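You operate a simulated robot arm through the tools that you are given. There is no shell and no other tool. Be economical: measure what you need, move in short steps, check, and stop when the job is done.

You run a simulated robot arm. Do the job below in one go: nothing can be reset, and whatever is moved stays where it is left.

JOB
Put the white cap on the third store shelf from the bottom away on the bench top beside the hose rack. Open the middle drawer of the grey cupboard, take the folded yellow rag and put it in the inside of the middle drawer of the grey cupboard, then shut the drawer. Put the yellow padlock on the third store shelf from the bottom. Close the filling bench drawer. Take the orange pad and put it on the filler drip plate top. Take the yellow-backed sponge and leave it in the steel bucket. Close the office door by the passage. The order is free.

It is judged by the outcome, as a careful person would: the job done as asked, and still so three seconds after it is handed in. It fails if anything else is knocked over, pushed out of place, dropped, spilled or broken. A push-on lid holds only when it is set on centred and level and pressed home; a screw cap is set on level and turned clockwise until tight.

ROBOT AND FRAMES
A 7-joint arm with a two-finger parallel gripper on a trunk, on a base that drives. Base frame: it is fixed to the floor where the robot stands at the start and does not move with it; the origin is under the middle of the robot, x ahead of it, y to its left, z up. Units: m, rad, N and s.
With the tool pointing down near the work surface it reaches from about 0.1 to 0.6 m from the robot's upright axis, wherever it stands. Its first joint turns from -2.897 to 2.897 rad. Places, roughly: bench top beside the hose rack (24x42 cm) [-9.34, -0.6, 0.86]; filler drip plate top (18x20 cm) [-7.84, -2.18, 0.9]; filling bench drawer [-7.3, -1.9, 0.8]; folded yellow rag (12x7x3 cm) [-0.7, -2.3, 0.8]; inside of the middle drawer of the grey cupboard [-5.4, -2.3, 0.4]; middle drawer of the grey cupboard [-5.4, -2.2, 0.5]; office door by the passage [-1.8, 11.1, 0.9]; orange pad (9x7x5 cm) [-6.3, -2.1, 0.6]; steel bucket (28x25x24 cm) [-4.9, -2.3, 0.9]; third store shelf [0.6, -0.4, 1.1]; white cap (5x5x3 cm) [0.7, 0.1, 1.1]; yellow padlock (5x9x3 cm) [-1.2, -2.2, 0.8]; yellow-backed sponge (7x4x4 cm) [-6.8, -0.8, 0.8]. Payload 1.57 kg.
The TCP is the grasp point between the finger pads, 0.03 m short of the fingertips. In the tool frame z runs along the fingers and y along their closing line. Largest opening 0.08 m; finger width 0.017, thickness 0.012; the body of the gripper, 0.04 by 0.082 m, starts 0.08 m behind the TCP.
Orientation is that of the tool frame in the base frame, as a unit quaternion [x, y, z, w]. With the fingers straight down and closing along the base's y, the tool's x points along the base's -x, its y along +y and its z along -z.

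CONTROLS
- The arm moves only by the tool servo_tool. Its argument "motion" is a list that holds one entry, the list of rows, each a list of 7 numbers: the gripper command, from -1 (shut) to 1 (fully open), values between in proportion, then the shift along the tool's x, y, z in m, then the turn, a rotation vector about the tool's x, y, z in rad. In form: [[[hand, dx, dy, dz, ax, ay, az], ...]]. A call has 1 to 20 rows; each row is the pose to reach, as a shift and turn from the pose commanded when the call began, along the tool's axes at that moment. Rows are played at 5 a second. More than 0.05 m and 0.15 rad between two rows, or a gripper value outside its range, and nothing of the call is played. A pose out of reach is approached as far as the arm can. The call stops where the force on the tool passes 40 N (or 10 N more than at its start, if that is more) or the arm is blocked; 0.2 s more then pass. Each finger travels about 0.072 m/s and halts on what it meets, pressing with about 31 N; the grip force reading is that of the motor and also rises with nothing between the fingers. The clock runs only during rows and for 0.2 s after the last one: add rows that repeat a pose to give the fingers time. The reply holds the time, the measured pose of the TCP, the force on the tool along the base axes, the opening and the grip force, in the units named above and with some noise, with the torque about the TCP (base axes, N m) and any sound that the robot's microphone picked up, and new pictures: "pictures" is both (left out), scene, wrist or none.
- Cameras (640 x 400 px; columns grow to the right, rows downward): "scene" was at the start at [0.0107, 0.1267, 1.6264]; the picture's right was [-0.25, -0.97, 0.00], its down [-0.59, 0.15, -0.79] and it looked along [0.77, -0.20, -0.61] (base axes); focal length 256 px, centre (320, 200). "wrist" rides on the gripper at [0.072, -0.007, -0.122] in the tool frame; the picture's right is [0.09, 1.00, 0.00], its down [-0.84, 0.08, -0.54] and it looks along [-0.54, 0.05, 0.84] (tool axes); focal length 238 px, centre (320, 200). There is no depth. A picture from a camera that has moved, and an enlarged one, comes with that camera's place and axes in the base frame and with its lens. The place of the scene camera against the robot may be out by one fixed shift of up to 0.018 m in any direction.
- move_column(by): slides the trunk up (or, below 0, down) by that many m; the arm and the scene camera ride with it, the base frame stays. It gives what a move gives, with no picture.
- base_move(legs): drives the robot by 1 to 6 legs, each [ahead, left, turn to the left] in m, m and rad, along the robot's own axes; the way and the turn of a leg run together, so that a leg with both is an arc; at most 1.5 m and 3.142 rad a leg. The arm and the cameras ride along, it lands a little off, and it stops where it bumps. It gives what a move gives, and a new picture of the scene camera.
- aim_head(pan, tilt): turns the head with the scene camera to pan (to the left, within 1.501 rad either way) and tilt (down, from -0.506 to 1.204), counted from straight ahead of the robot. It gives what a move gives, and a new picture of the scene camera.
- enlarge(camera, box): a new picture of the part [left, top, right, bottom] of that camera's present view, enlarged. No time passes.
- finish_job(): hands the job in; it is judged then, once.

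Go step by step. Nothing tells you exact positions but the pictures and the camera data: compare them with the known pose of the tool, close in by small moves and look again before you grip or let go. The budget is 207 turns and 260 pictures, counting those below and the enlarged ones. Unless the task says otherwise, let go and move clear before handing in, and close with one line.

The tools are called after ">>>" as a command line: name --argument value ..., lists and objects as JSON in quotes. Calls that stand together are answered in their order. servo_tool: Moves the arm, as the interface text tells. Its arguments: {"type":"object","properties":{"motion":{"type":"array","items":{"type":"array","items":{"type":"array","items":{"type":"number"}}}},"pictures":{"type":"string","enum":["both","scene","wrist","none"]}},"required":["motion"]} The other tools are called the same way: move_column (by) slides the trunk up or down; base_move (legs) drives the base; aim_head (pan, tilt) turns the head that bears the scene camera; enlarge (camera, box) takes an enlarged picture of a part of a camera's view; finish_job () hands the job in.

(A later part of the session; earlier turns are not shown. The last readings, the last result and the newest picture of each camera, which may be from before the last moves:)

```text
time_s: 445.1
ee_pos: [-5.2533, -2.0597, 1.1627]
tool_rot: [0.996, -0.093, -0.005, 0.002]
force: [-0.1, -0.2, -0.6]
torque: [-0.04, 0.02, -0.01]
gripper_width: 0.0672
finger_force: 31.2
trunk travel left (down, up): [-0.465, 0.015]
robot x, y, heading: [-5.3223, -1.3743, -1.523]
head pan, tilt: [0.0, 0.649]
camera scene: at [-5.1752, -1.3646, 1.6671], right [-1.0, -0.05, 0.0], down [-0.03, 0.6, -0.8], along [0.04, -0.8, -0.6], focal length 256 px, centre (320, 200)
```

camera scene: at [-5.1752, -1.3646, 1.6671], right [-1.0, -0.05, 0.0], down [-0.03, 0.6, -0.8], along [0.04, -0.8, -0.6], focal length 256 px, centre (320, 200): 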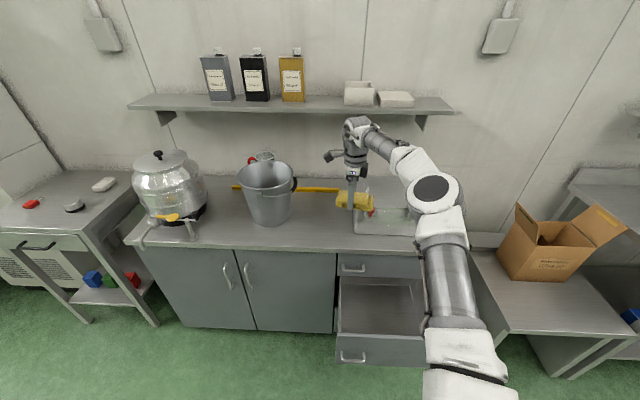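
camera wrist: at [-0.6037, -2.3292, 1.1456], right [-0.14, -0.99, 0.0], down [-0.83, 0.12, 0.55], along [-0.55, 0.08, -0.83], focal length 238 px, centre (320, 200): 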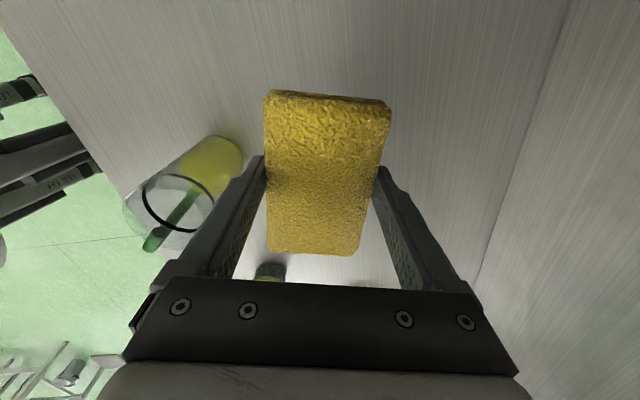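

The drawer interior is about x -5.24 to -5.66 and y -1.86 to -2.06. I'll align the base, retract the rag to y≈-1.95 and check.

>>> base_move --legs '[[-0.05, -0.12, -0.048]]'

>>> aim_head --pan 0.0 --tilt 0.95

>>> servo_tool --motion '[[[-1, 0, -0.03, 0, 0, 0, -0.05], [-1, 0, -0.05, 0, 0, 0, -0.1], [-1, 0, -0.05, 0, 0, 0, -0.2]]]'

```text
time_s: 446.7
ee_pos: [-5.4097, -2.0149, 1.1632]
tool_rot: [0.993, -0.118, -0.005, 0.002]
force: [0.0, -0.3, -0.8]
torque: [-0.02, 0.0, 0.0]
gripper_width: 0.0669
finger_force: 31.0
trunk travel left (down, up): [-0.465, 0.015]
robot x, y, heading: [-5.4418, -1.3293, -1.572]
head pan, tilt: [0.0, 0.649]
camera scene: at [-5.297, -1.3243, 1.6671], right [-1.0, 0.0, 0.0], down [0.0, 0.6, -0.8], along [0.0, -0.8, -0.6], focal length 256 px, centre (320, 200)
```

scene: 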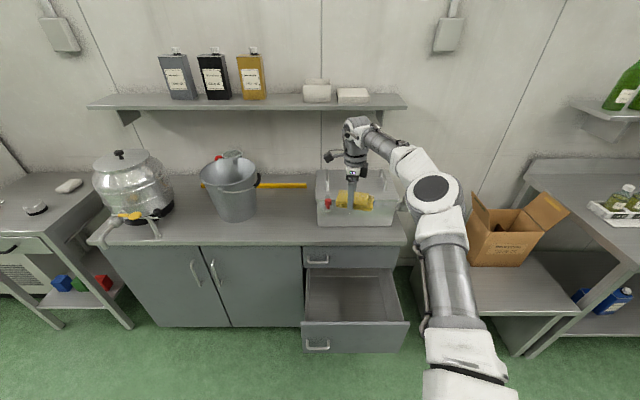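

```text
time_s: 447.5
ee_pos: [-5.4083, -2.0157, 1.1646]
tool_rot: [0.993, -0.117, -0.006, 0.0]
force: [0.2, 0.1, -0.2]
torque: [0.01, 0.01, -0.02]
gripper_width: 0.0669
finger_force: 31.0
trunk travel left (down, up): [-0.465, 0.015]
robot x, y, heading: [-5.4484, -1.3261, -1.573]
head pan, tilt: [0.0, 0.949]
camera scene: at [-5.2967, -1.3104, 1.643], right [-1.0, 0.0, 0.0], down [0.0, 0.81, -0.58], along [0.0, -0.58, -0.81], focal length 256 px, centre (320, 200)
```

scene: 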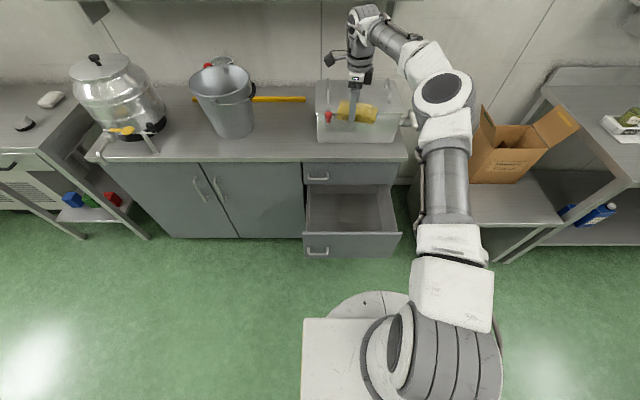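

```text
time_s: 448.3
ee_pos: [-5.3973, -1.966, 1.166]
tool_rot: [1.0, -0.017, -0.005, 0.0]
force: [-0.2, -1.7, -0.3]
torque: [0.01, 0.01, -0.01]
gripper_width: 0.067
finger_force: 31.0
trunk travel left (down, up): [-0.465, 0.015]
robot x, y, heading: [-5.4453, -1.3291, -1.571]
head pan, tilt: [0.0, 0.949]
camera scene: at [-5.2967, -1.3105, 1.643], right [-1.0, 0.0, 0.0], down [0.0, 0.81, -0.58], along [0.0, -0.58, -0.81], focal length 256 px, centre (320, 200)
camera wrist: at [-5.3237, -1.9624, 1.2871], right [0.06, -1.0, 0.0], down [-0.83, -0.05, 0.55], along [-0.55, -0.03, -0.83], focal length 238 px, centre (320, 200)
```

scene: 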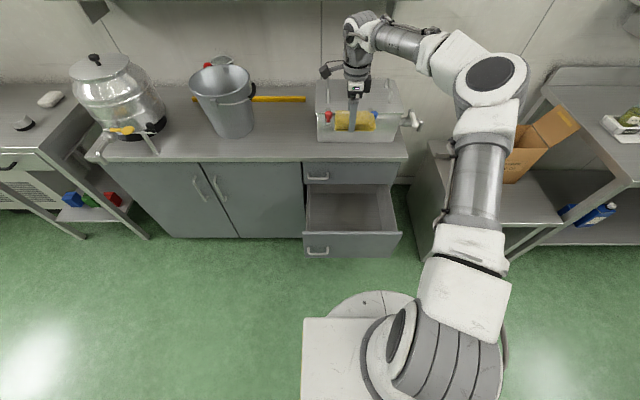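
wrist: 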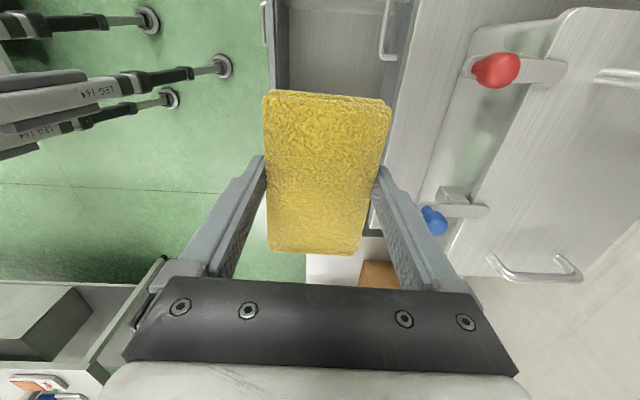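

Rag is aligned above the drawer opening. I'll shift slightly to centre and lower the trunk.

>>> servo_tool --motion '[[[-1, -0.035, 0.0, 0.03, 0, 0, 0]]]' --pictures "none"

>>> move_column --by -0.38

>>> servo_tool --motion '[[[-1, 0, 0.0, 0.0, 0, 0, 0]]]'

```text
time_s: 448.7
ee_pos: [-5.4361, -1.9649, 1.1356]
tool_rot: [1.0, -0.017, -0.005, 0.001]
force: [-1.1, 0.7, -0.9]
torque: [0.0, -0.03, 0.02]
gripper_width: 0.0669
finger_force: 31.3
trunk travel left (down, up): [-0.465, 0.015]
robot x, y, heading: [-5.4441, -1.3258, -1.573]
head pan, tilt: [0.0, 0.949]
```

```text
time_s: 452.4
ee_pos: [-5.4355, -1.9632, 0.7558]
tool_rot: [1.0, -0.018, -0.006, 0.001]
force: [-0.4, 0.9, -0.1]
torque: [-0.02, 0.01, 0.03]
gripper_width: 0.0672
finger_force: 31.3
trunk travel left (down, up): [-0.085, 0.395]
robot x, y, heading: [-5.4441, -1.3244, -1.568]
head pan, tilt: [0.0, 0.949]
```

```text
time_s: 452.8
ee_pos: [-5.4355, -1.9639, 0.7558]
tool_rot: [1.0, -0.017, -0.004, 0.0]
force: [-0.4, -0.1, -1.1]
torque: [0.0, -0.02, -0.05]
gripper_width: 0.0668
finger_force: 31.2
trunk travel left (down, up): [-0.085, 0.395]
robot x, y, heading: [-5.4467, -1.3258, -1.572]
head pan, tilt: [0.0, 0.949]
camera scene: at [-5.2967, -1.3104, 1.263], right [-1.0, 0.0, 0.0], down [0.0, 0.81, -0.58], along [0.0, -0.58, -0.81], focal length 256 px, centre (320, 200)
camera wrist: at [-5.3622, -1.9611, 0.8776], right [0.06, -1.0, 0.0], down [-0.83, -0.05, 0.55], along [-0.55, -0.03, -0.83], focal length 238 px, centre (320, 200)
```

scene: 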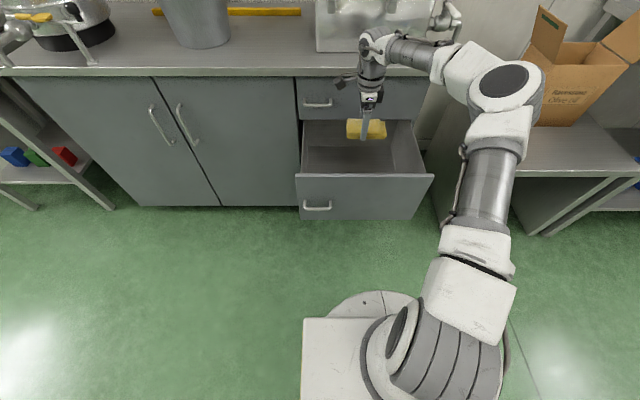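
wrist: 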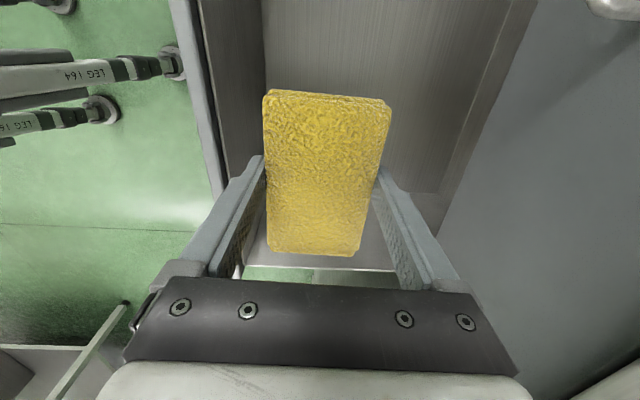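

Clear all round. I'll lower into the drawer.

>>> servo_tool --motion '[[[-1, 0, 0, 0.04, 0, 0, 0], [-1, 0, 0, 0.08, 0, 0, 0], [-1, 0, 0, 0.12, 0, 0, 0], [-1, 0, 0, 0.15, 0, 0, 0], [-1, 0, 0, 0.17, 0, 0, 0]]]'

```text
time_s: 454.0
ee_pos: [-5.4391, -1.9658, 0.5871]
tool_rot: [1.0, -0.018, -0.005, 0.001]
force: [0.3, -1.1, -0.7]
torque: [-0.02, 0.01, 0.02]
gripper_width: 0.0674
finger_force: 31.0
trunk travel left (down, up): [-0.085, 0.395]
robot x, y, heading: [-5.4438, -1.3284, -1.572]
head pan, tilt: [0.0, 0.949]
camera scene: at [-5.2967, -1.3103, 1.263], right [-1.0, 0.0, 0.0], down [0.0, 0.81, -0.58], along [0.0, -0.58, -0.81], focal length 256 px, centre (320, 200)
camera wrist: at [-5.3651, -1.9616, 0.7085], right [0.06, -1.0, 0.0], down [-0.83, -0.05, 0.55], along [-0.55, -0.03, -0.83], focal length 238 px, centre (320, 200)
```

scene: 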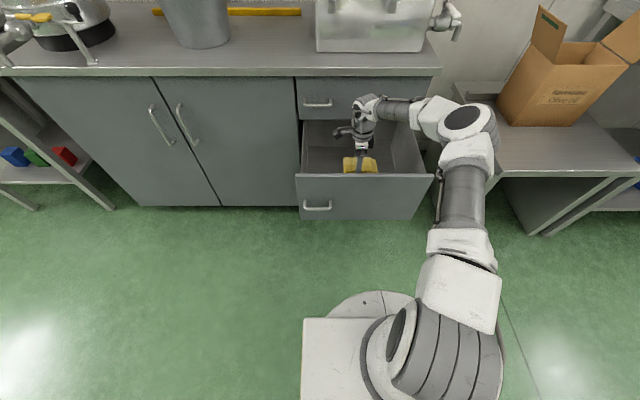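
wrist: 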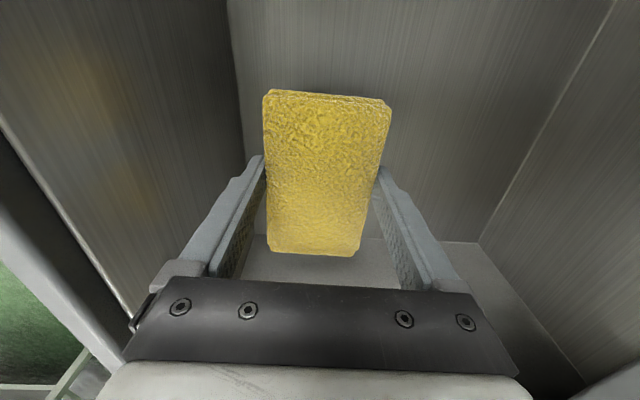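

>>> servo_tool --motion '[[[-1, 0, 0.01, 0.015, 0, 0, 0], [-1, 0, 0.01, 0.03, 0, 0, 0], [-1, 0, 0.01, 0.04, 0, 0, 0], [-1, 0, 0.01, 0.048, 0, 0, 0], [-1, 0, 0.01, 0.056, 0, 0, 0], [-1, 0, 0.01, 0.064, 0, 0, 0], [-1, 0, 0.01, 0.072, 0, 0, 0], [-1, 0, 0.01, 0.08, 0, 0, 0], [-1, 0, 0.01, 0.088, 0, 0, 0]]]' --pictures "wrist"

```text
time_s: 456.0
ee_pos: [-5.4372, -1.9744, 0.4976]
tool_rot: [1.0, -0.017, -0.005, 0.001]
force: [0.3, 0.0, -1.3]
torque: [-0.03, 0.01, -0.01]
gripper_width: 0.067
finger_force: 30.5
trunk travel left (down, up): [-0.085, 0.395]
robot x, y, heading: [-5.439, -1.3242, -1.57]
head pan, tilt: [0.0, 0.949]
camera wrist: at [-5.3648, -1.9714, 0.6188], right [0.06, -1.0, 0.0], down [-0.83, -0.05, 0.55], along [-0.55, -0.03, -0.83], focal length 238 px, centre (320, 200)
```

wrist: 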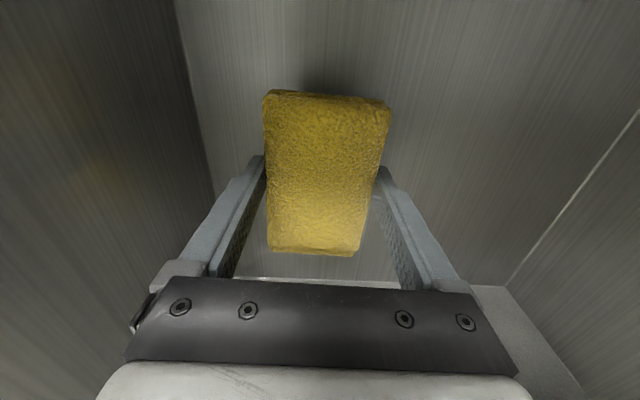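

>>> servo_tool --motion '[[[-1, 0, 0, 0.008, 0, 0, 0], [-1, 0, 0, 0.016, 0, 0, 0], [-1, 0, 0, 0.024, 0, 0, 0], [-1, 0, 0, 0.032, 0, 0, 0], [-1, 0, 0, 0.04, 0, 0, 0]]]'

```text
time_s: 457.2
ee_pos: [-5.4386, -1.9755, 0.4563]
tool_rot: [1.0, -0.017, -0.006, 0.0]
force: [0.0, 0.7, -0.3]
torque: [-0.02, -0.05, -0.01]
gripper_width: 0.0669
finger_force: 31.0
trunk travel left (down, up): [-0.085, 0.395]
robot x, y, heading: [-5.44, -1.3281, -1.572]
head pan, tilt: [0.0, 0.949]
camera scene: at [-5.2967, -1.3103, 1.263], right [-1.0, 0.0, 0.0], down [0.0, 0.81, -0.58], along [0.0, -0.58, -0.81], focal length 256 px, centre (320, 200)
camera wrist: at [-5.3652, -1.9714, 0.5784], right [0.06, -1.0, 0.0], down [-0.83, -0.05, 0.55], along [-0.55, -0.03, -0.83], focal length 238 px, centre (320, 200)
```

scene: 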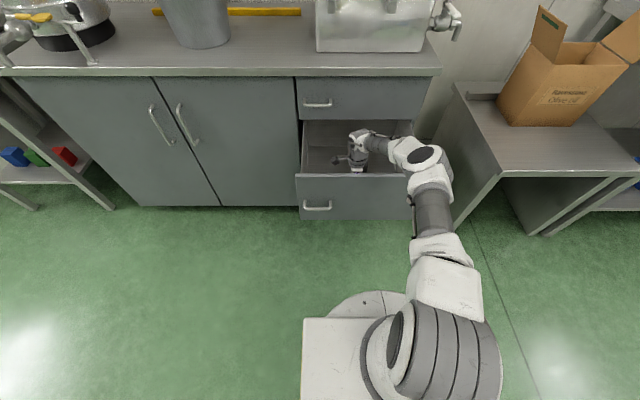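
wrist: 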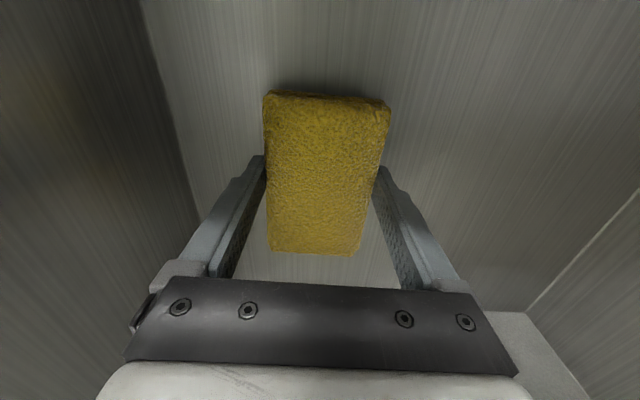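

The floor is an estimated 1–2 cm below the rag. I'll continue in small steps.

>>> servo_tool --motion '[[[-1, 0, 0, 0.005, 0, 0, 0], [-1, 0, 0, 0.01, 0, 0, 0], [-1, 0, 0, 0.015, 0, 0, 0], [-1, 0, 0, 0.02, 0, 0, 0]]]'

```text
time_s: 458.2
ee_pos: [-5.4402, -1.9764, 0.4348]
tool_rot: [1.0, -0.017, -0.005, 0.002]
force: [0.3, 1.6, -0.3]
torque: [0.01, -0.04, 0.0]
gripper_width: 0.0668
finger_force: 30.9
trunk travel left (down, up): [-0.085, 0.395]
robot x, y, heading: [-5.443, -1.3227, -1.57]
head pan, tilt: [0.0, 0.949]
camera scene: at [-5.2967, -1.3103, 1.263], right [-1.0, 0.0, 0.0], down [0.0, 0.81, -0.58], along [0.0, -0.58, -0.81], focal length 256 px, centre (320, 200)
camera wrist: at [-5.3659, -1.9725, 0.5581], right [0.06, -1.0, 0.0], down [-0.83, -0.05, 0.55], along [-0.55, -0.03, -0.83], focal length 238 px, centre (320, 200)
```

scene: 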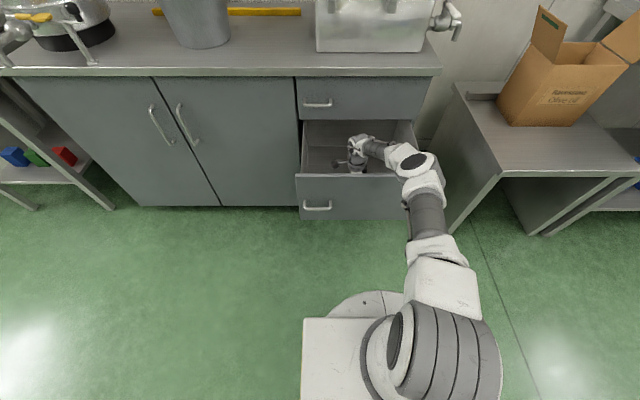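
wrist: 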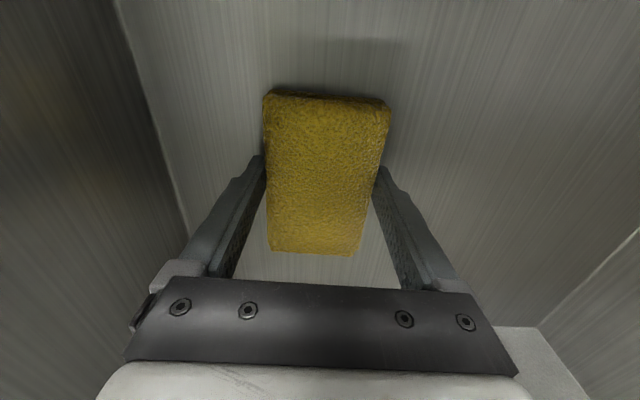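

>>> servo_tool --motion '[[[-1, 0, 0, 0.004, 0, 0, 0], [-1, 0, 0, 0.008, 0, 0, 0], [-1, 0, 0, 0.012, 0, 0, 0], [-1, 0, 0, 0.016, 0, 0, 0], [-1, 0, 0, 0.02, 0, 0, 0]]]'

```text
time_s: 459.1
ee_pos: [-5.4393, -1.9821, 0.4322]
tool_rot: [1.0, -0.018, -0.003, 0.008]
force: [0.6, 0.3, 18.2]
torque: [0.56, 0.2, 0.07]
gripper_width: 0.067
finger_force: 30.7
trunk travel left (down, up): [-0.085, 0.395]
robot x, y, heading: [-5.4397, -1.3267, -1.568]
head pan, tilt: [0.0, 0.949]
stopped in row 4: the force on the tool passed its limit at 44 N (the readings are from after the stop); the commanded pose is now the measured one
camera scene: at [-5.2966, -1.3092, 1.2628], right [-1.0, 0.0, 0.0], down [0.0, 0.81, -0.58], along [0.0, -0.58, -0.81], focal length 256 px, centre (320, 200)
camera wrist: at [-5.3662, -1.9762, 0.5533], right [0.06, -1.0, 0.01], down [-0.83, -0.04, 0.55], along [-0.55, -0.04, -0.84], focal length 238 px, centre (320, 200)
```

scene: 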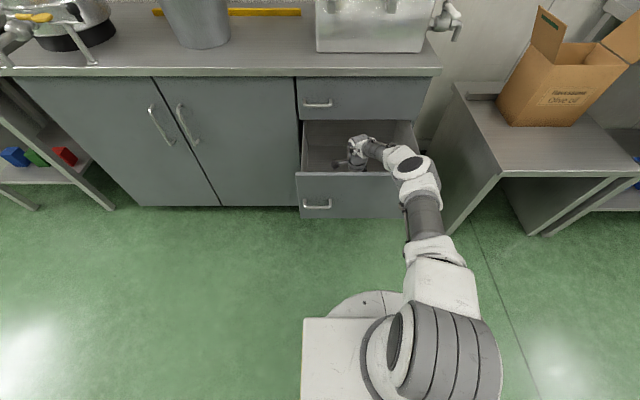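
wrist: 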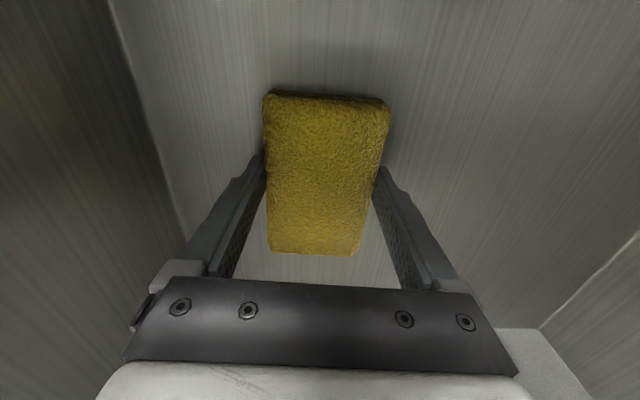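

Contact with the drawer floor. I'll release and lift straight up.

>>> servo_tool --motion '[[[-1, 0, 0, -0.001, 0, 0, 0], [0.5, 0, 0, -0.001, 0, 0, 0], [0.95, 0, 0, -0.001, 0, 0, 0], [0.95, 0, 0, -0.001, 0, 0, 0], [0.95, 0, 0, -0.03, 0, 0, 0], [0.95, 0, 0, -0.07, 0, 0, 0], [0.95, 0, 0, -0.11, 0, 0, 0], [0.95, 0, 0, -0.15, 0, 0, 0], [0.95, 0, 0, -0.19, 0, 0, 0], [0.95, 0, 0, -0.23, 0, 0, 0]]]'

```text
time_s: 461.3
ee_pos: [-5.4361, -1.9762, 0.6584]
tool_rot: [1.0, -0.017, -0.004, 0.003]
force: [-0.6, 1.0, -0.5]
torque: [0.02, -0.01, -0.01]
gripper_width: 0.078
finger_force: 0.1
trunk travel left (down, up): [-0.085, 0.395]
robot x, y, heading: [-5.4417, -1.3263, -1.569]
head pan, tilt: [0.0, 0.949]
camera scene: at [-5.2967, -1.3105, 1.2629], right [-1.0, 0.0, 0.0], down [0.0, 0.81, -0.58], along [0.0, -0.58, -0.81], focal length 256 px, centre (320, 200)
camera wrist: at [-5.3638, -1.9722, 0.7799], right [0.06, -1.0, 0.01], down [-0.83, -0.04, 0.55], along [-0.55, -0.04, -0.84], focal length 238 px, centre (320, 200)
```

scene: 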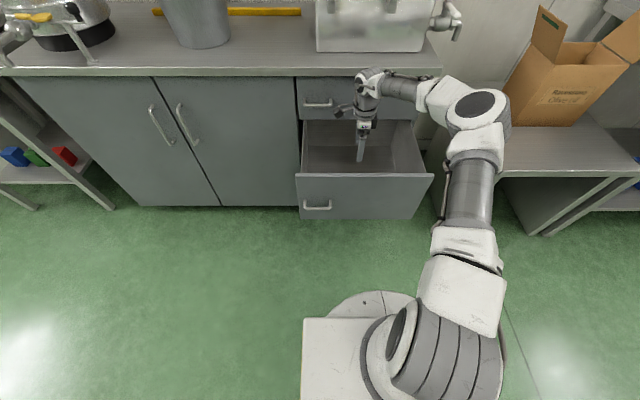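
wrist: 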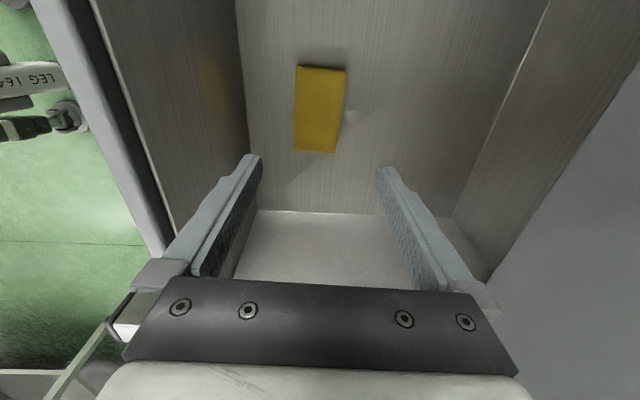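

The rag lies flat in the drawer. Now I'll back out and set the tool to push the drawer shut.

>>> move_column --by 0.12

>>> base_move --legs '[[-0.13, 0.0, 0.0]]'

>>> servo_tool --motion '[[[0, 0, -0.04, 0, 0, 0, 0], [-1, 0, -0.08, 0, 0, 0, 0], [-1, 0, -0.12, 0, -0.1, 0, 0], [-1, 0, -0.14, 0, -0.24, 0, 0], [-1, 0, -0.14, 0, -0.38, 0, 0], [-1, 0, -0.14, 0, -0.52, 0, 0], [-1, 0, -0.14, 0, -0.66, 0, 0], [-1, 0, -0.14, 0, -0.8, 0, 0], [-1, 0, -0.14, 0, -0.94, 0, 0], [-1, 0, -0.14, 0, -1.08, 0, 0]]]'

```text
time_s: 462.8
ee_pos: [-5.438, -1.9769, 0.7778]
tool_rot: [1.0, -0.019, -0.004, 0.004]
force: [-0.2, 0.2, -0.7]
torque: [0.02, 0.05, 0.01]
gripper_width: 0.078
finger_force: 0.2
trunk travel left (down, up): [-0.205, 0.275]
robot x, y, heading: [-5.4426, -1.3274, -1.574]
head pan, tilt: [0.0, 0.949]
```

```text
time_s: 464.3
ee_pos: [-5.4371, -1.8521, 0.7778]
tool_rot: [1.0, -0.018, -0.004, 0.004]
force: [-0.7, 0.6, 0.0]
torque: [0.01, 0.01, -0.02]
gripper_width: 0.078
finger_force: 0.2
trunk travel left (down, up): [-0.205, 0.275]
robot x, y, heading: [-5.4466, -1.1989, -1.567]
head pan, tilt: [0.0, 0.949]
camera scene: at [-5.2967, -1.1867, 1.383], right [-1.0, 0.0, 0.0], down [0.0, 0.81, -0.58], along [0.0, -0.58, -0.81], focal length 256 px, centre (320, 200)
```

scene: 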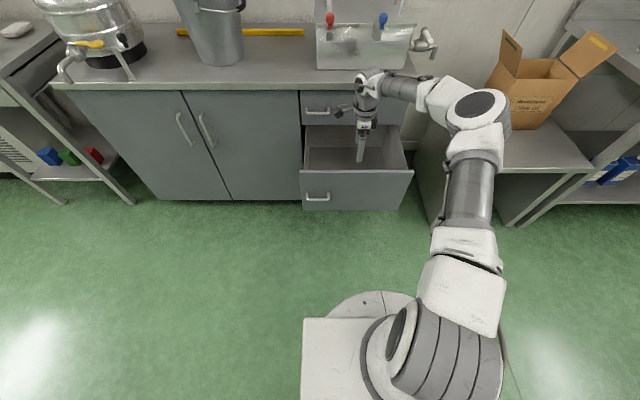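

```text
time_s: 466.5
ee_pos: [-5.4324, -1.7126, 0.7764]
tool_rot: [0.855, -0.014, -0.013, 0.519]
force: [0.0, 0.7, 0.1]
torque: [0.02, 0.03, 0.01]
gripper_width: 0.0
finger_force: 21.4
trunk travel left (down, up): [-0.205, 0.275]
robot x, y, heading: [-5.4418, -1.2012, -1.571]
head pan, tilt: [0.0, 0.949]
camera scene: at [-5.2967, -1.1865, 1.383], right [-1.0, 0.0, 0.0], down [0.0, 0.81, -0.58], along [0.0, -0.58, -0.81], focal length 256 px, centre (320, 200)
camera wrist: at [-5.3556, -1.6055, 0.8273], right [0.08, -0.46, 0.88], down [-0.82, 0.47, 0.32], along [-0.57, -0.75, -0.34], focal length 238 px, centre (320, 200)
```

scene: 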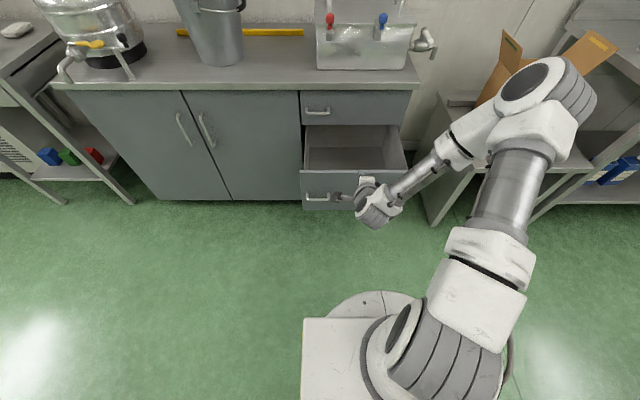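
wrist: 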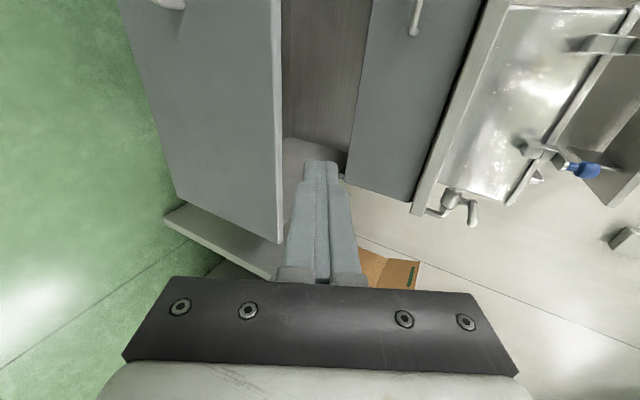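

I'll lower to the panel's height, drive up close, then push.

>>> move_column --by -0.2

>>> base_move --legs '[[0.1, 0.0, 0.0]]'

>>> servo_tool --motion '[[[-1, 0, 0.009, 0.018, 0, 0, 0], [-1, 0, 0.018, 0.036, 0, 0, 0], [-1, 0, 0.028, 0.053, 0, 0, 0], [-1, 0, 0.037, 0.071, 0, 0, 0], [-1, 0, 0.046, 0.089, 0, 0, 0], [-1, 0, 0.055, 0.106, 0, 0, 0], [-1, 0, 0.065, 0.124, 0, 0, 0]]]'

```text
time_s: 468.7
ee_pos: [-5.4318, -1.7146, 0.5772]
tool_rot: [0.855, -0.014, -0.012, 0.518]
force: [0.2, -0.9, 0.3]
torque: [0.01, -0.01, -0.01]
gripper_width: 0.0
finger_force: 21.3
trunk travel left (down, up): [-0.005, 0.475]
robot x, y, heading: [-5.4462, -1.2035, -1.573]
head pan, tilt: [0.0, 0.949]
```

```text
time_s: 470.0
ee_pos: [-5.4327, -1.8125, 0.5763]
tool_rot: [0.855, -0.014, -0.014, 0.518]
force: [0.2, 0.8, -1.5]
torque: [0.0, 0.01, -0.02]
gripper_width: 0.0004
finger_force: 21.8
trunk travel left (down, up): [-0.005, 0.475]
robot x, y, heading: [-5.4433, -1.305, -1.573]
head pan, tilt: [0.0, 0.949]
camera scene: at [-5.2968, -1.2847, 1.183], right [-1.0, 0.0, 0.0], down [0.0, 0.81, -0.58], along [0.0, -0.58, -0.81], focal length 256 px, centre (320, 200)
```

scene: 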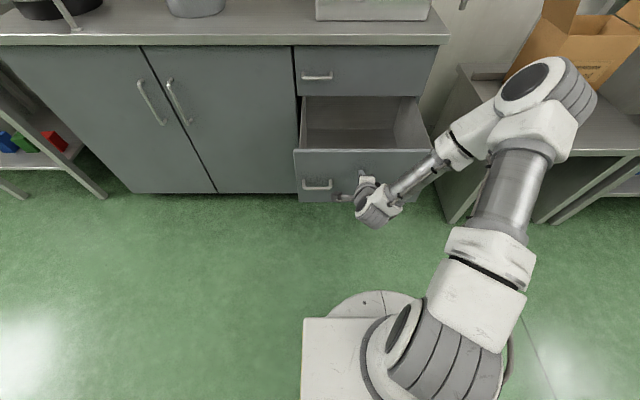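

```text
time_s: 471.6
ee_pos: [-5.438, -1.9533, 0.5766]
tool_rot: [0.855, -0.015, -0.013, 0.518]
force: [0.6, 0.0, 0.4]
torque: [-0.02, -0.02, -0.02]
gripper_width: 0.0002
finger_force: 21.1
trunk travel left (down, up): [-0.005, 0.475]
robot x, y, heading: [-5.4467, -1.3025, -1.573]
head pan, tilt: [0.0, 0.949]
camera scene: at [-5.2968, -1.2847, 1.183], right [-1.0, 0.0, 0.0], down [0.0, 0.81, -0.58], along [0.0, -0.58, -0.81], focal length 256 px, centre (320, 200)
camera wrist: at [-5.3621, -1.8457, 0.6269], right [0.08, -0.46, 0.88], down [-0.82, 0.48, 0.33], along [-0.57, -0.75, -0.34], focal length 238 px, centre (320, 200)
```

scene: 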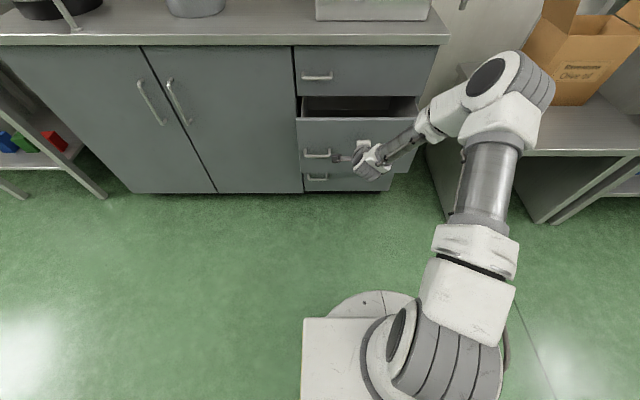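
wrist: 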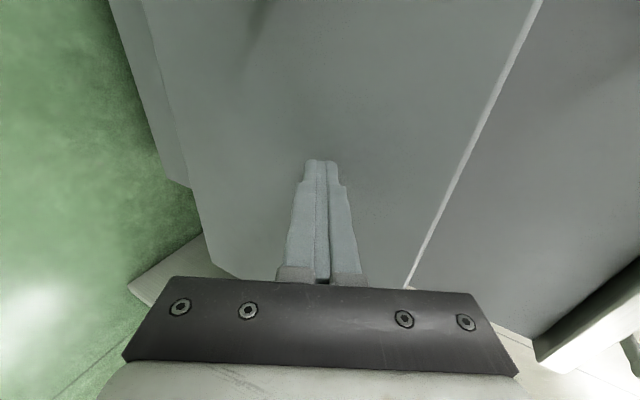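

Moving well. I'll keep pushing to full closure.

>>> servo_tool --motion '[[[-1, 0, 0.009, 0.018, 0, 0, 0], [-1, 0, 0.018, 0.036, 0, 0, 0], [-1, 0, 0.028, 0.053, 0, 0, 0], [-1, 0, 0.037, 0.071, 0, 0, 0], [-1, 0, 0.046, 0.089, 0, 0, 0], [-1, 0, 0.055, 0.106, 0, 0, 0], [-1, 0, 0.065, 0.124, 0, 0, 0], [-1, 0, 0.074, 0.142, 0, 0, 0]]]'

```text
time_s: 473.2
ee_pos: [-5.4454, -2.0842, 0.5766]
tool_rot: [0.857, -0.014, -0.014, 0.516]
force: [-0.1, 25.7, 13.4]
torque: [-0.34, -0.08, 0.11]
gripper_width: 0.0001
finger_force: 20.5
trunk travel left (down, up): [-0.005, 0.475]
robot x, y, heading: [-5.4438, -1.2971, -1.574]
head pan, tilt: [0.0, 0.949]
stopped in row 7: the force on the tool passed its limit at 70 N (the readings are from after the stop); the commanded pose is now the measured one
camera scene: at [-5.2968, -1.2823, 1.1833], right [-1.0, 0.0, 0.0], down [0.0, 0.81, -0.58], along [0.0, -0.58, -0.81], focal length 256 px, centre (320, 200)
camera wrist: at [-5.3692, -1.9755, 0.6278], right [0.08, -0.47, 0.88], down [-0.82, 0.47, 0.33], along [-0.57, -0.75, -0.34], focal length 238 px, centre (320, 200)
```

scene: 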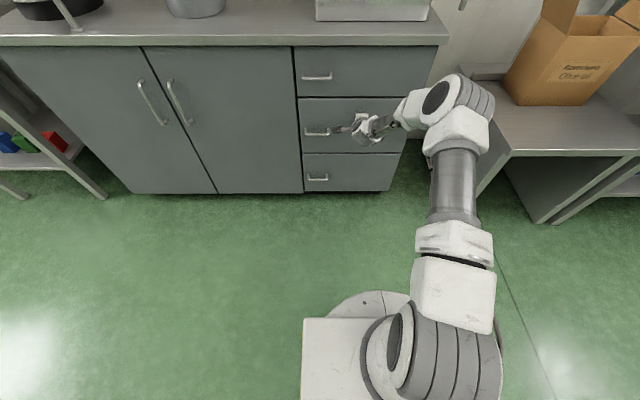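
wrist: 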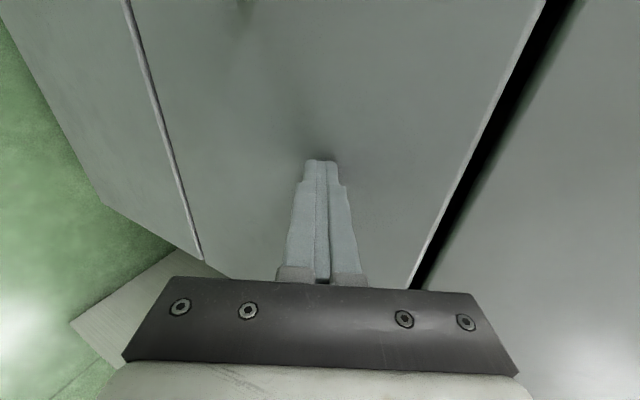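

The middle drawer is shut flush. I'll withdraw, fold the arm and head for the office door.

>>> servo_tool --motion '[[[-1, 0, -0.012, -0.024, 0, 0, 0], [-1, 0, -0.03, -0.06, 0, 0, 0], [-1, 0, -0.05, -0.1, 0, 0, 0], [-1, 0, -0.07, -0.14, 0, 0, 0], [-1, 0, -0.09, -0.18, 0, 0, 0], [-1, 0, -0.11, -0.22, 0, 0, 0]]]' --pictures "scene"

>>> move_column --by 0.38

>>> base_move --legs '[[0.05, 0.6, 0.0], [0.0, 1.3, 0.0], [0, 1.5, 0], [0, 0.5, 0], [0, 0, 1.5], [0, 0, 1.6]]'

>>> aim_head --pan 0.0 --tilt 0.25

```text
time_s: 474.6
ee_pos: [-5.4371, -1.8373, 0.5776]
tool_rot: [0.857, -0.015, -0.013, 0.515]
force: [-0.1, -0.3, 0.2]
torque: [0.0, 0.02, 0.02]
gripper_width: 0.0002
finger_force: 20.9
trunk travel left (down, up): [-0.005, 0.475]
robot x, y, heading: [-5.4467, -1.3033, -1.574]
head pan, tilt: [0.0, 0.949]
camera scene: at [-5.2968, -1.2846, 1.183], right [-1.0, 0.0, 0.0], down [0.0, 0.81, -0.58], along [0.0, -0.58, -0.81], focal length 256 px, centre (320, 200)
```

scene: 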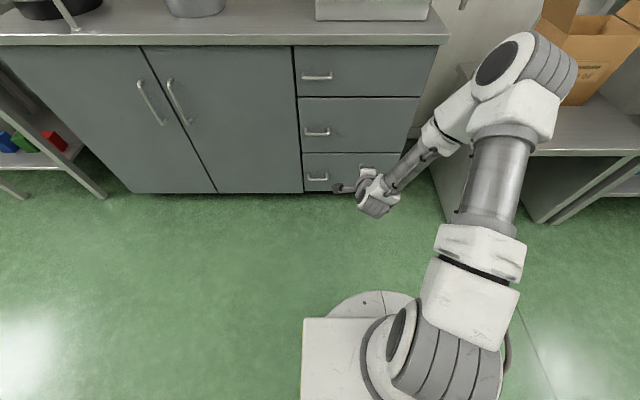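

```text
time_s: 478.3
ee_pos: [-5.4376, -1.8391, 0.9559]
tool_rot: [0.857, -0.013, -0.013, 0.515]
force: [-0.3, 0.2, -0.5]
torque: [-0.02, 0.0, -0.02]
gripper_width: 0.0
finger_force: 21.6
trunk travel left (down, up): [-0.385, 0.095]
robot x, y, heading: [-5.4459, -1.2997, -1.573]
head pan, tilt: [0.0, 0.949]
```

```text
time_s: 517.5
ee_pos: [-1.5472, -0.7782, 0.9568]
tool_rot: [0.035, 0.856, 0.514, 0.025]
force: [-0.4, 0.4, -0.5]
torque: [-0.04, -0.03, -0.02]
gripper_width: 0.0
finger_force: 21.4
trunk travel left (down, up): [-0.385, 0.095]
robot x, y, heading: [-1.566, -1.3151, 1.521]
head pan, tilt: [0.0, 0.949]
camera scene: at [-1.7006, -1.3075, 1.563], right [1.0, -0.05, 0.0], down [-0.04, -0.81, -0.58], along [0.03, 0.58, -0.81], focal length 256 px, centre (320, 200)
```

scene: 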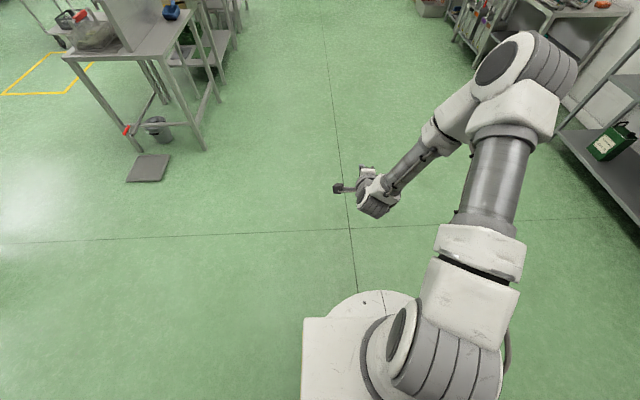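

```text
time_s: 518.5
ee_pos: [-1.5474, -0.7772, 0.9566]
tool_rot: [0.036, 0.856, 0.514, 0.026]
force: [1.4, 0.1, 0.0]
torque: [-0.01, 0.05, -0.01]
gripper_width: 0.0
finger_force: 20.7
trunk travel left (down, up): [-0.385, 0.095]
robot x, y, heading: [-1.5662, -1.3128, 1.522]
head pan, tilt: [0.0, 0.25]
camera scene: at [-1.6995, -1.2869, 1.6235], right [1.0, -0.05, 0.0], down [-0.01, -0.25, -0.97], along [0.05, 0.97, -0.25], focal length 256 px, centre (320, 200)
```

scene: 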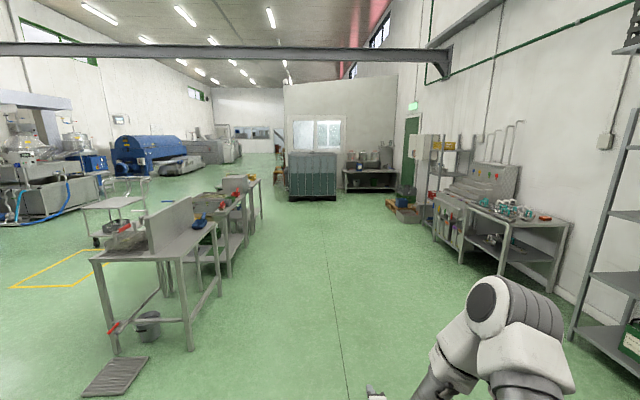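

The office is ahead, with a passage on its left. I'll drive north along the clear lane and look again.

>>> base_move --legs '[[0, 0, 0.049], [1.5, 0, 0], [1.5, 0, 0], [1.5, 0, 0], [1.0, 0, 0]]'

>>> aim_head --pan 0.35 --tilt 0.2

```text
time_s: 554.2
ee_pos: [-1.6199, 4.6881, 0.9581]
tool_rot: [0.012, 0.857, 0.514, 0.011]
force: [-0.2, 0.4, -0.4]
torque: [-0.04, -0.03, 0.02]
gripper_width: 0.0001
finger_force: 21.6
trunk travel left (down, up): [-0.385, 0.095]
robot x, y, heading: [-1.6112, 4.1499, 1.574]
head pan, tilt: [0.0, 0.25]
camera scene: at [-1.7443, 4.1715, 1.6236], right [1.0, 0.0, 0.0], down [0.0, -0.25, -0.97], along [0.0, 0.97, -0.25], focal length 256 px, centre (320, 200)
```

scene: 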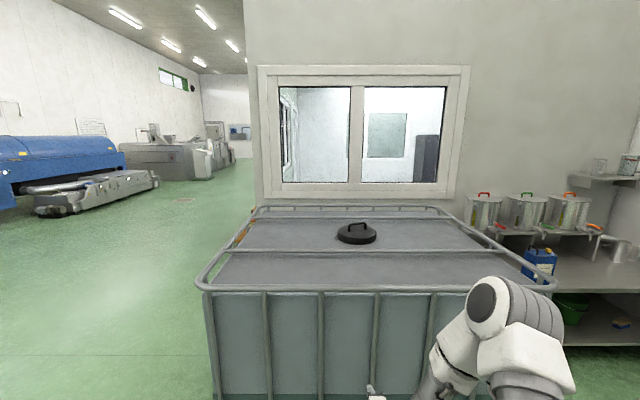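

```text
time_s: 555.1
ee_pos: [-1.6198, 4.6888, 0.9572]
tool_rot: [0.012, 0.857, 0.515, 0.012]
force: [0.8, -0.5, -0.2]
torque: [-0.04, -0.01, -0.02]
gripper_width: 0.0
finger_force: 21.5
trunk travel left (down, up): [-0.385, 0.095]
robot x, y, heading: [-1.6095, 4.1507, 1.574]
head pan, tilt: [0.351, 0.201]
camera scene: at [-1.7762, 4.1655, 1.6281], right [0.94, 0.35, 0.0], down [0.07, -0.19, -0.98], along [-0.34, 0.92, -0.2], focal length 256 px, centre (320, 200)
```

scene: 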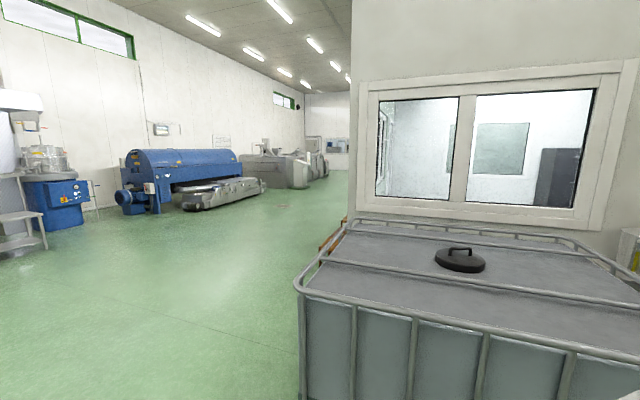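

A tank is close in front of me, so I'll check the left side before moving sideways.

>>> aim_head --pan 1.4 --tilt 0.5

```text
time_s: 556.4
ee_pos: [-1.6197, 4.6888, 0.9573]
tool_rot: [0.012, 0.857, 0.515, 0.012]
force: [-0.4, 0.5, 0.3]
torque: [0.02, -0.01, -0.01]
gripper_width: 0.0001
finger_force: 21.3
trunk travel left (down, up): [-0.385, 0.095]
robot x, y, heading: [-1.6069, 4.1516, 1.575]
head pan, tilt: [1.4, 0.499]
camera scene: at [-1.8336, 4.0933, 1.6005], right [0.17, 0.99, 0.0], down [0.47, -0.08, -0.88], along [-0.87, 0.15, -0.48], focal length 256 px, centre (320, 200)
```

scene: 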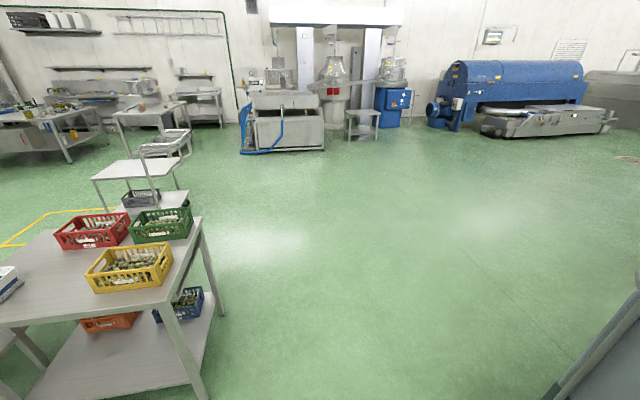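

>>> base_move --legs '[[0, 1.5, 0], [0.5, 0.2, 0], [1.5, 0, 0], [1.5, 0, 0], [1.0, 0, 0]]'

>>> aim_head --pan -0.5 --tilt 0.2

```text
time_s: 596.8
ee_pos: [-3.4104, 9.1573, 0.9568]
tool_rot: [0.01, 0.857, 0.515, 0.01]
force: [0.5, -1.0, 0.1]
torque: [-0.03, 0.03, 0.01]
gripper_width: 0.0001
finger_force: 21.3
trunk travel left (down, up): [-0.385, 0.095]
robot x, y, heading: [-3.4003, 8.6215, 1.579]
head pan, tilt: [1.4, 0.499]
camera scene: at [-3.6208, 8.5611, 1.6005], right [0.16, 0.99, 0.0], down [0.47, -0.08, -0.88], along [-0.87, 0.14, -0.48], focal length 256 px, centre (320, 200)
```

scene: 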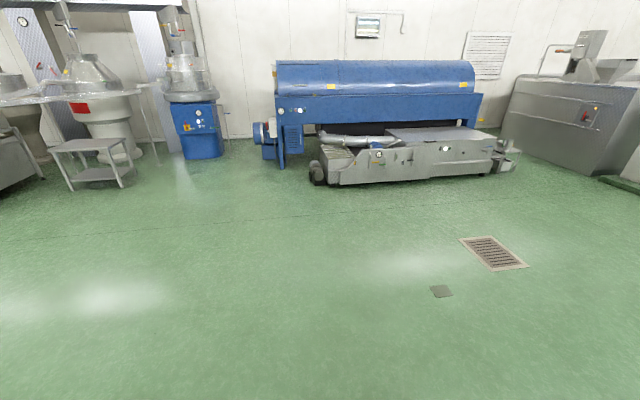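

```text
time_s: 598.7
ee_pos: [-3.4105, 9.1588, 0.9563]
tool_rot: [0.01, 0.857, 0.515, 0.009]
force: [0.2, -0.4, -0.5]
torque: [0.01, -0.06, 0.0]
gripper_width: 0.0001
finger_force: 21.1
trunk travel left (down, up): [-0.385, 0.095]
robot x, y, heading: [-3.3954, 8.6199, 1.58]
head pan, tilt: [-0.499, 0.201]
camera scene: at [-3.4872, 8.6287, 1.6281], right [0.88, -0.47, 0.0], down [-0.09, -0.18, -0.98], along [0.46, 0.86, -0.2], focal length 256 px, centre (320, 200)
```

scene: 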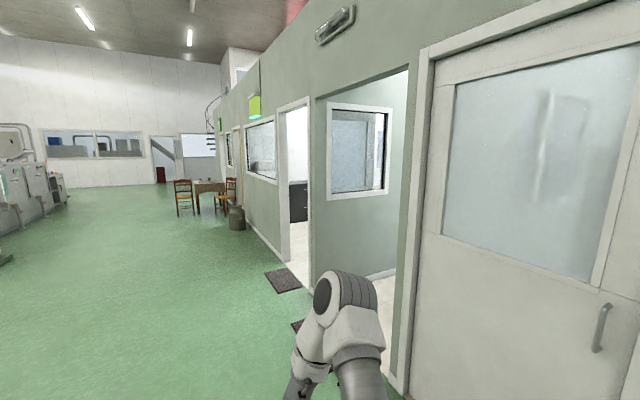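

>>> enlarge --camera "scene" --box '[200, 60, 440, 320]'

```text
1.54 times, centred on (320, 190) of scene
camera zoom: at [-3.4872, 8.6287, 1.6281], right [0.88, -0.47, 0.0], down [-0.09, -0.18, -0.98], along [0.46, 0.86, -0.2], focal length 394 px, centre (320, 215)
```

zoom: 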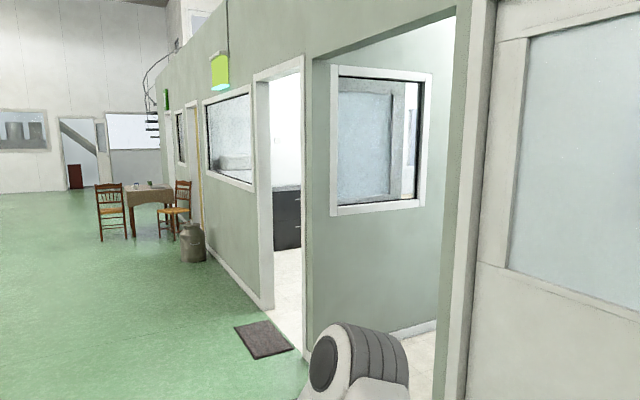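

The office doorway is at x≈-2.3, y≈11.1–12.0, and the door leaf is swung inward (hinge at y≈11.1). I'll drive in front of it and look straight in.

>>> base_move --legs '[[1.5, 0, 0], [1.4, 0, 0], [0, 0, -1.58]]'

>>> aim_head --pan -0.1 --tilt 0.35

```text
time_s: 623.0
ee_pos: [-2.7718, 11.5093, 0.9583]
tool_rot: [0.644, 0.565, 0.337, 0.39]
force: [0.2, -0.3, -0.4]
torque: [0.0, -0.02, 0.0]
gripper_width: 0.0001
finger_force: 21.0
trunk travel left (down, up): [-0.385, 0.095]
robot x, y, heading: [-3.3077, 11.5558, -0.095]
head pan, tilt: [-0.499, 0.201]
camera scene: at [-3.2905, 11.6588, 1.6282], right [-0.56, -0.83, 0.0], down [-0.16, 0.11, -0.98], along [0.81, -0.55, -0.2], focal length 256 px, centre (320, 200)
```

scene: 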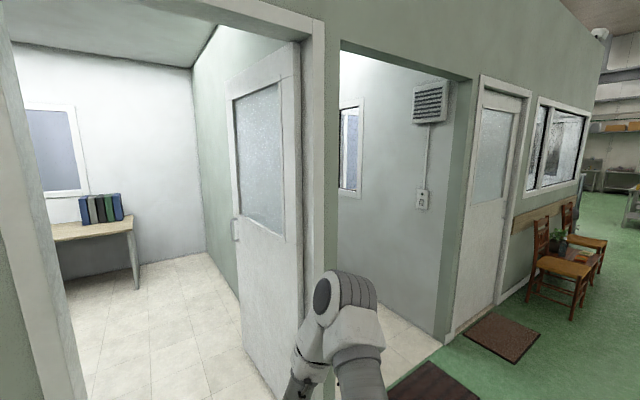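

```text
time_s: 623.9
ee_pos: [-2.7736, 11.5099, 0.9576]
tool_rot: [0.645, 0.565, 0.336, 0.39]
force: [-0.1, 0.8, -0.3]
torque: [-0.02, -0.03, -0.01]
gripper_width: 0.0002
finger_force: 21.1
trunk travel left (down, up): [-0.385, 0.095]
robot x, y, heading: [-3.3095, 11.5561, -0.1]
head pan, tilt: [-0.099, 0.351]
camera scene: at [-3.2763, 11.6929, 1.6142], right [-0.2, -0.98, 0.0], down [-0.34, 0.07, -0.94], along [0.92, -0.19, -0.34], focal length 256 px, centre (320, 200)
```

scene: 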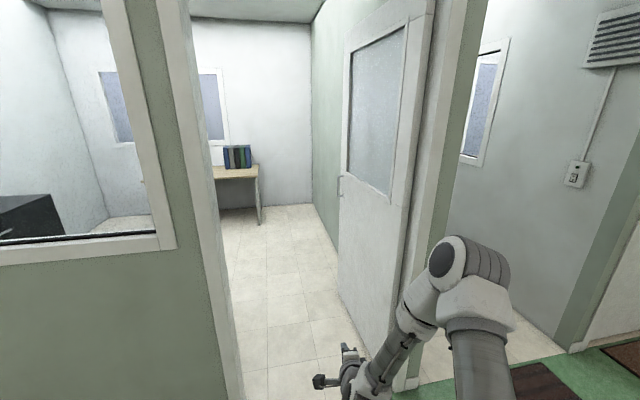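

The leaf is open ~90°, hinge at about (-2.3, 11.0), free edge near x≈-1.33, with a bow handle at about (-1.38, 11.13, 1.0). I'll zoom in to see the handle and the gap behind the leaf.

>>> enlarge --camera "scene" --box '[290, 110, 450, 240]'

```text
3.08 times, centred on (370, 175) of scene
camera zoom: at [-3.2763, 11.6929, 1.6142], right [-0.2, -0.98, 0.0], down [-0.34, 0.07, -0.94], along [0.92, -0.19, -0.34], focal length 788 px, centre (166, 277)
```

zoom: 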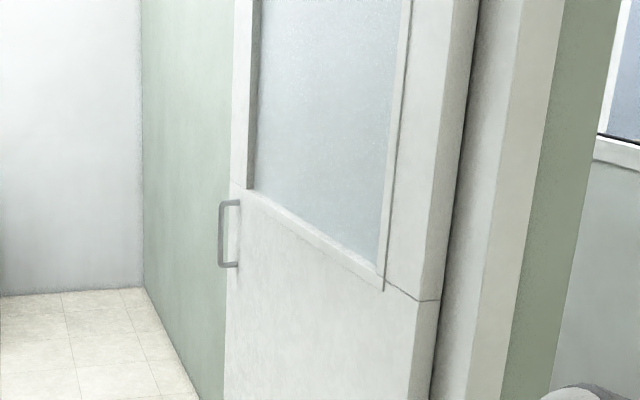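

The handle is a vertical bow, with the room's right wall at y≈10.96. The cleanest way is to go inside past the leaf, hook the handle to swing it out, then push the door shut from inside. I'll enter centred at y≈11.57.

>>> base_move --legs '[[0, 0, 0.098], [0.6, 0.02, 0]]'

```text
time_s: 628.8
ee_pos: [-2.1765, 11.591, 0.9571]
tool_rot: [0.614, 0.599, 0.356, 0.371]
force: [-0.8, -0.5, -0.8]
torque: [0.03, 0.0, 0.0]
gripper_width: 0.0001
finger_force: 21.8
trunk travel left (down, up): [-0.385, 0.095]
robot x, y, heading: [-2.7168, 11.5764, 0.005]
head pan, tilt: [-0.099, 0.351]
camera scene: at [-2.6955, 11.718, 1.6141], right [-0.09, -1.0, 0.0], down [-0.34, 0.03, -0.94], along [0.94, -0.09, -0.34], focal length 256 px, centre (320, 200)
```

scene: 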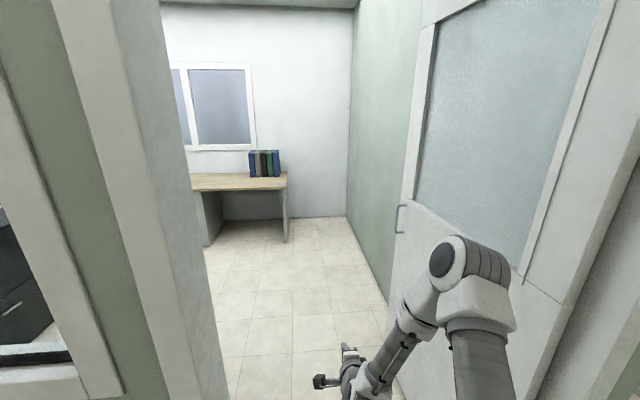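

Free corridor is y≈11.11 (handle) to 11.92. I'll shift to the centre and go straight in past the leaf.

>>> base_move --legs '[[0, -0.055, 0], [0.95, 0, 0], [0.9, 0, 0]]'

```text
time_s: 642.0
ee_pos: [-0.3091, 11.5494, 0.9571]
tool_rot: [0.616, 0.596, 0.355, 0.372]
force: [0.0, 0.0, -0.7]
torque: [0.0, 0.0, 0.0]
gripper_width: 0.0
finger_force: 21.7
trunk travel left (down, up): [-0.385, 0.095]
robot x, y, heading: [-0.8495, 11.5437, 0.0]
head pan, tilt: [-0.099, 0.351]
camera scene: at [-0.828, 11.681, 1.6141], right [-0.1, -1.0, 0.0], down [-0.34, 0.03, -0.94], along [0.93, -0.09, -0.34], focal length 256 px, centre (320, 200)
```

scene: 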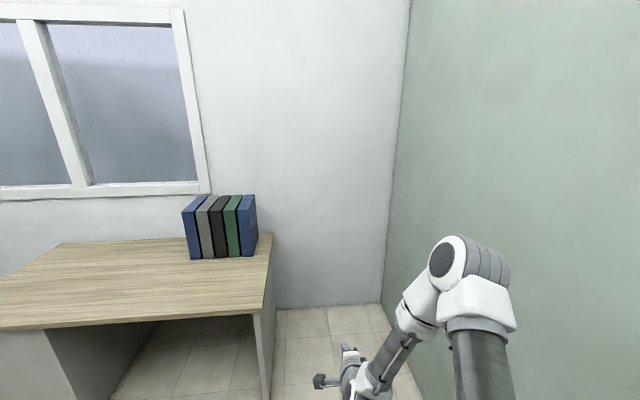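

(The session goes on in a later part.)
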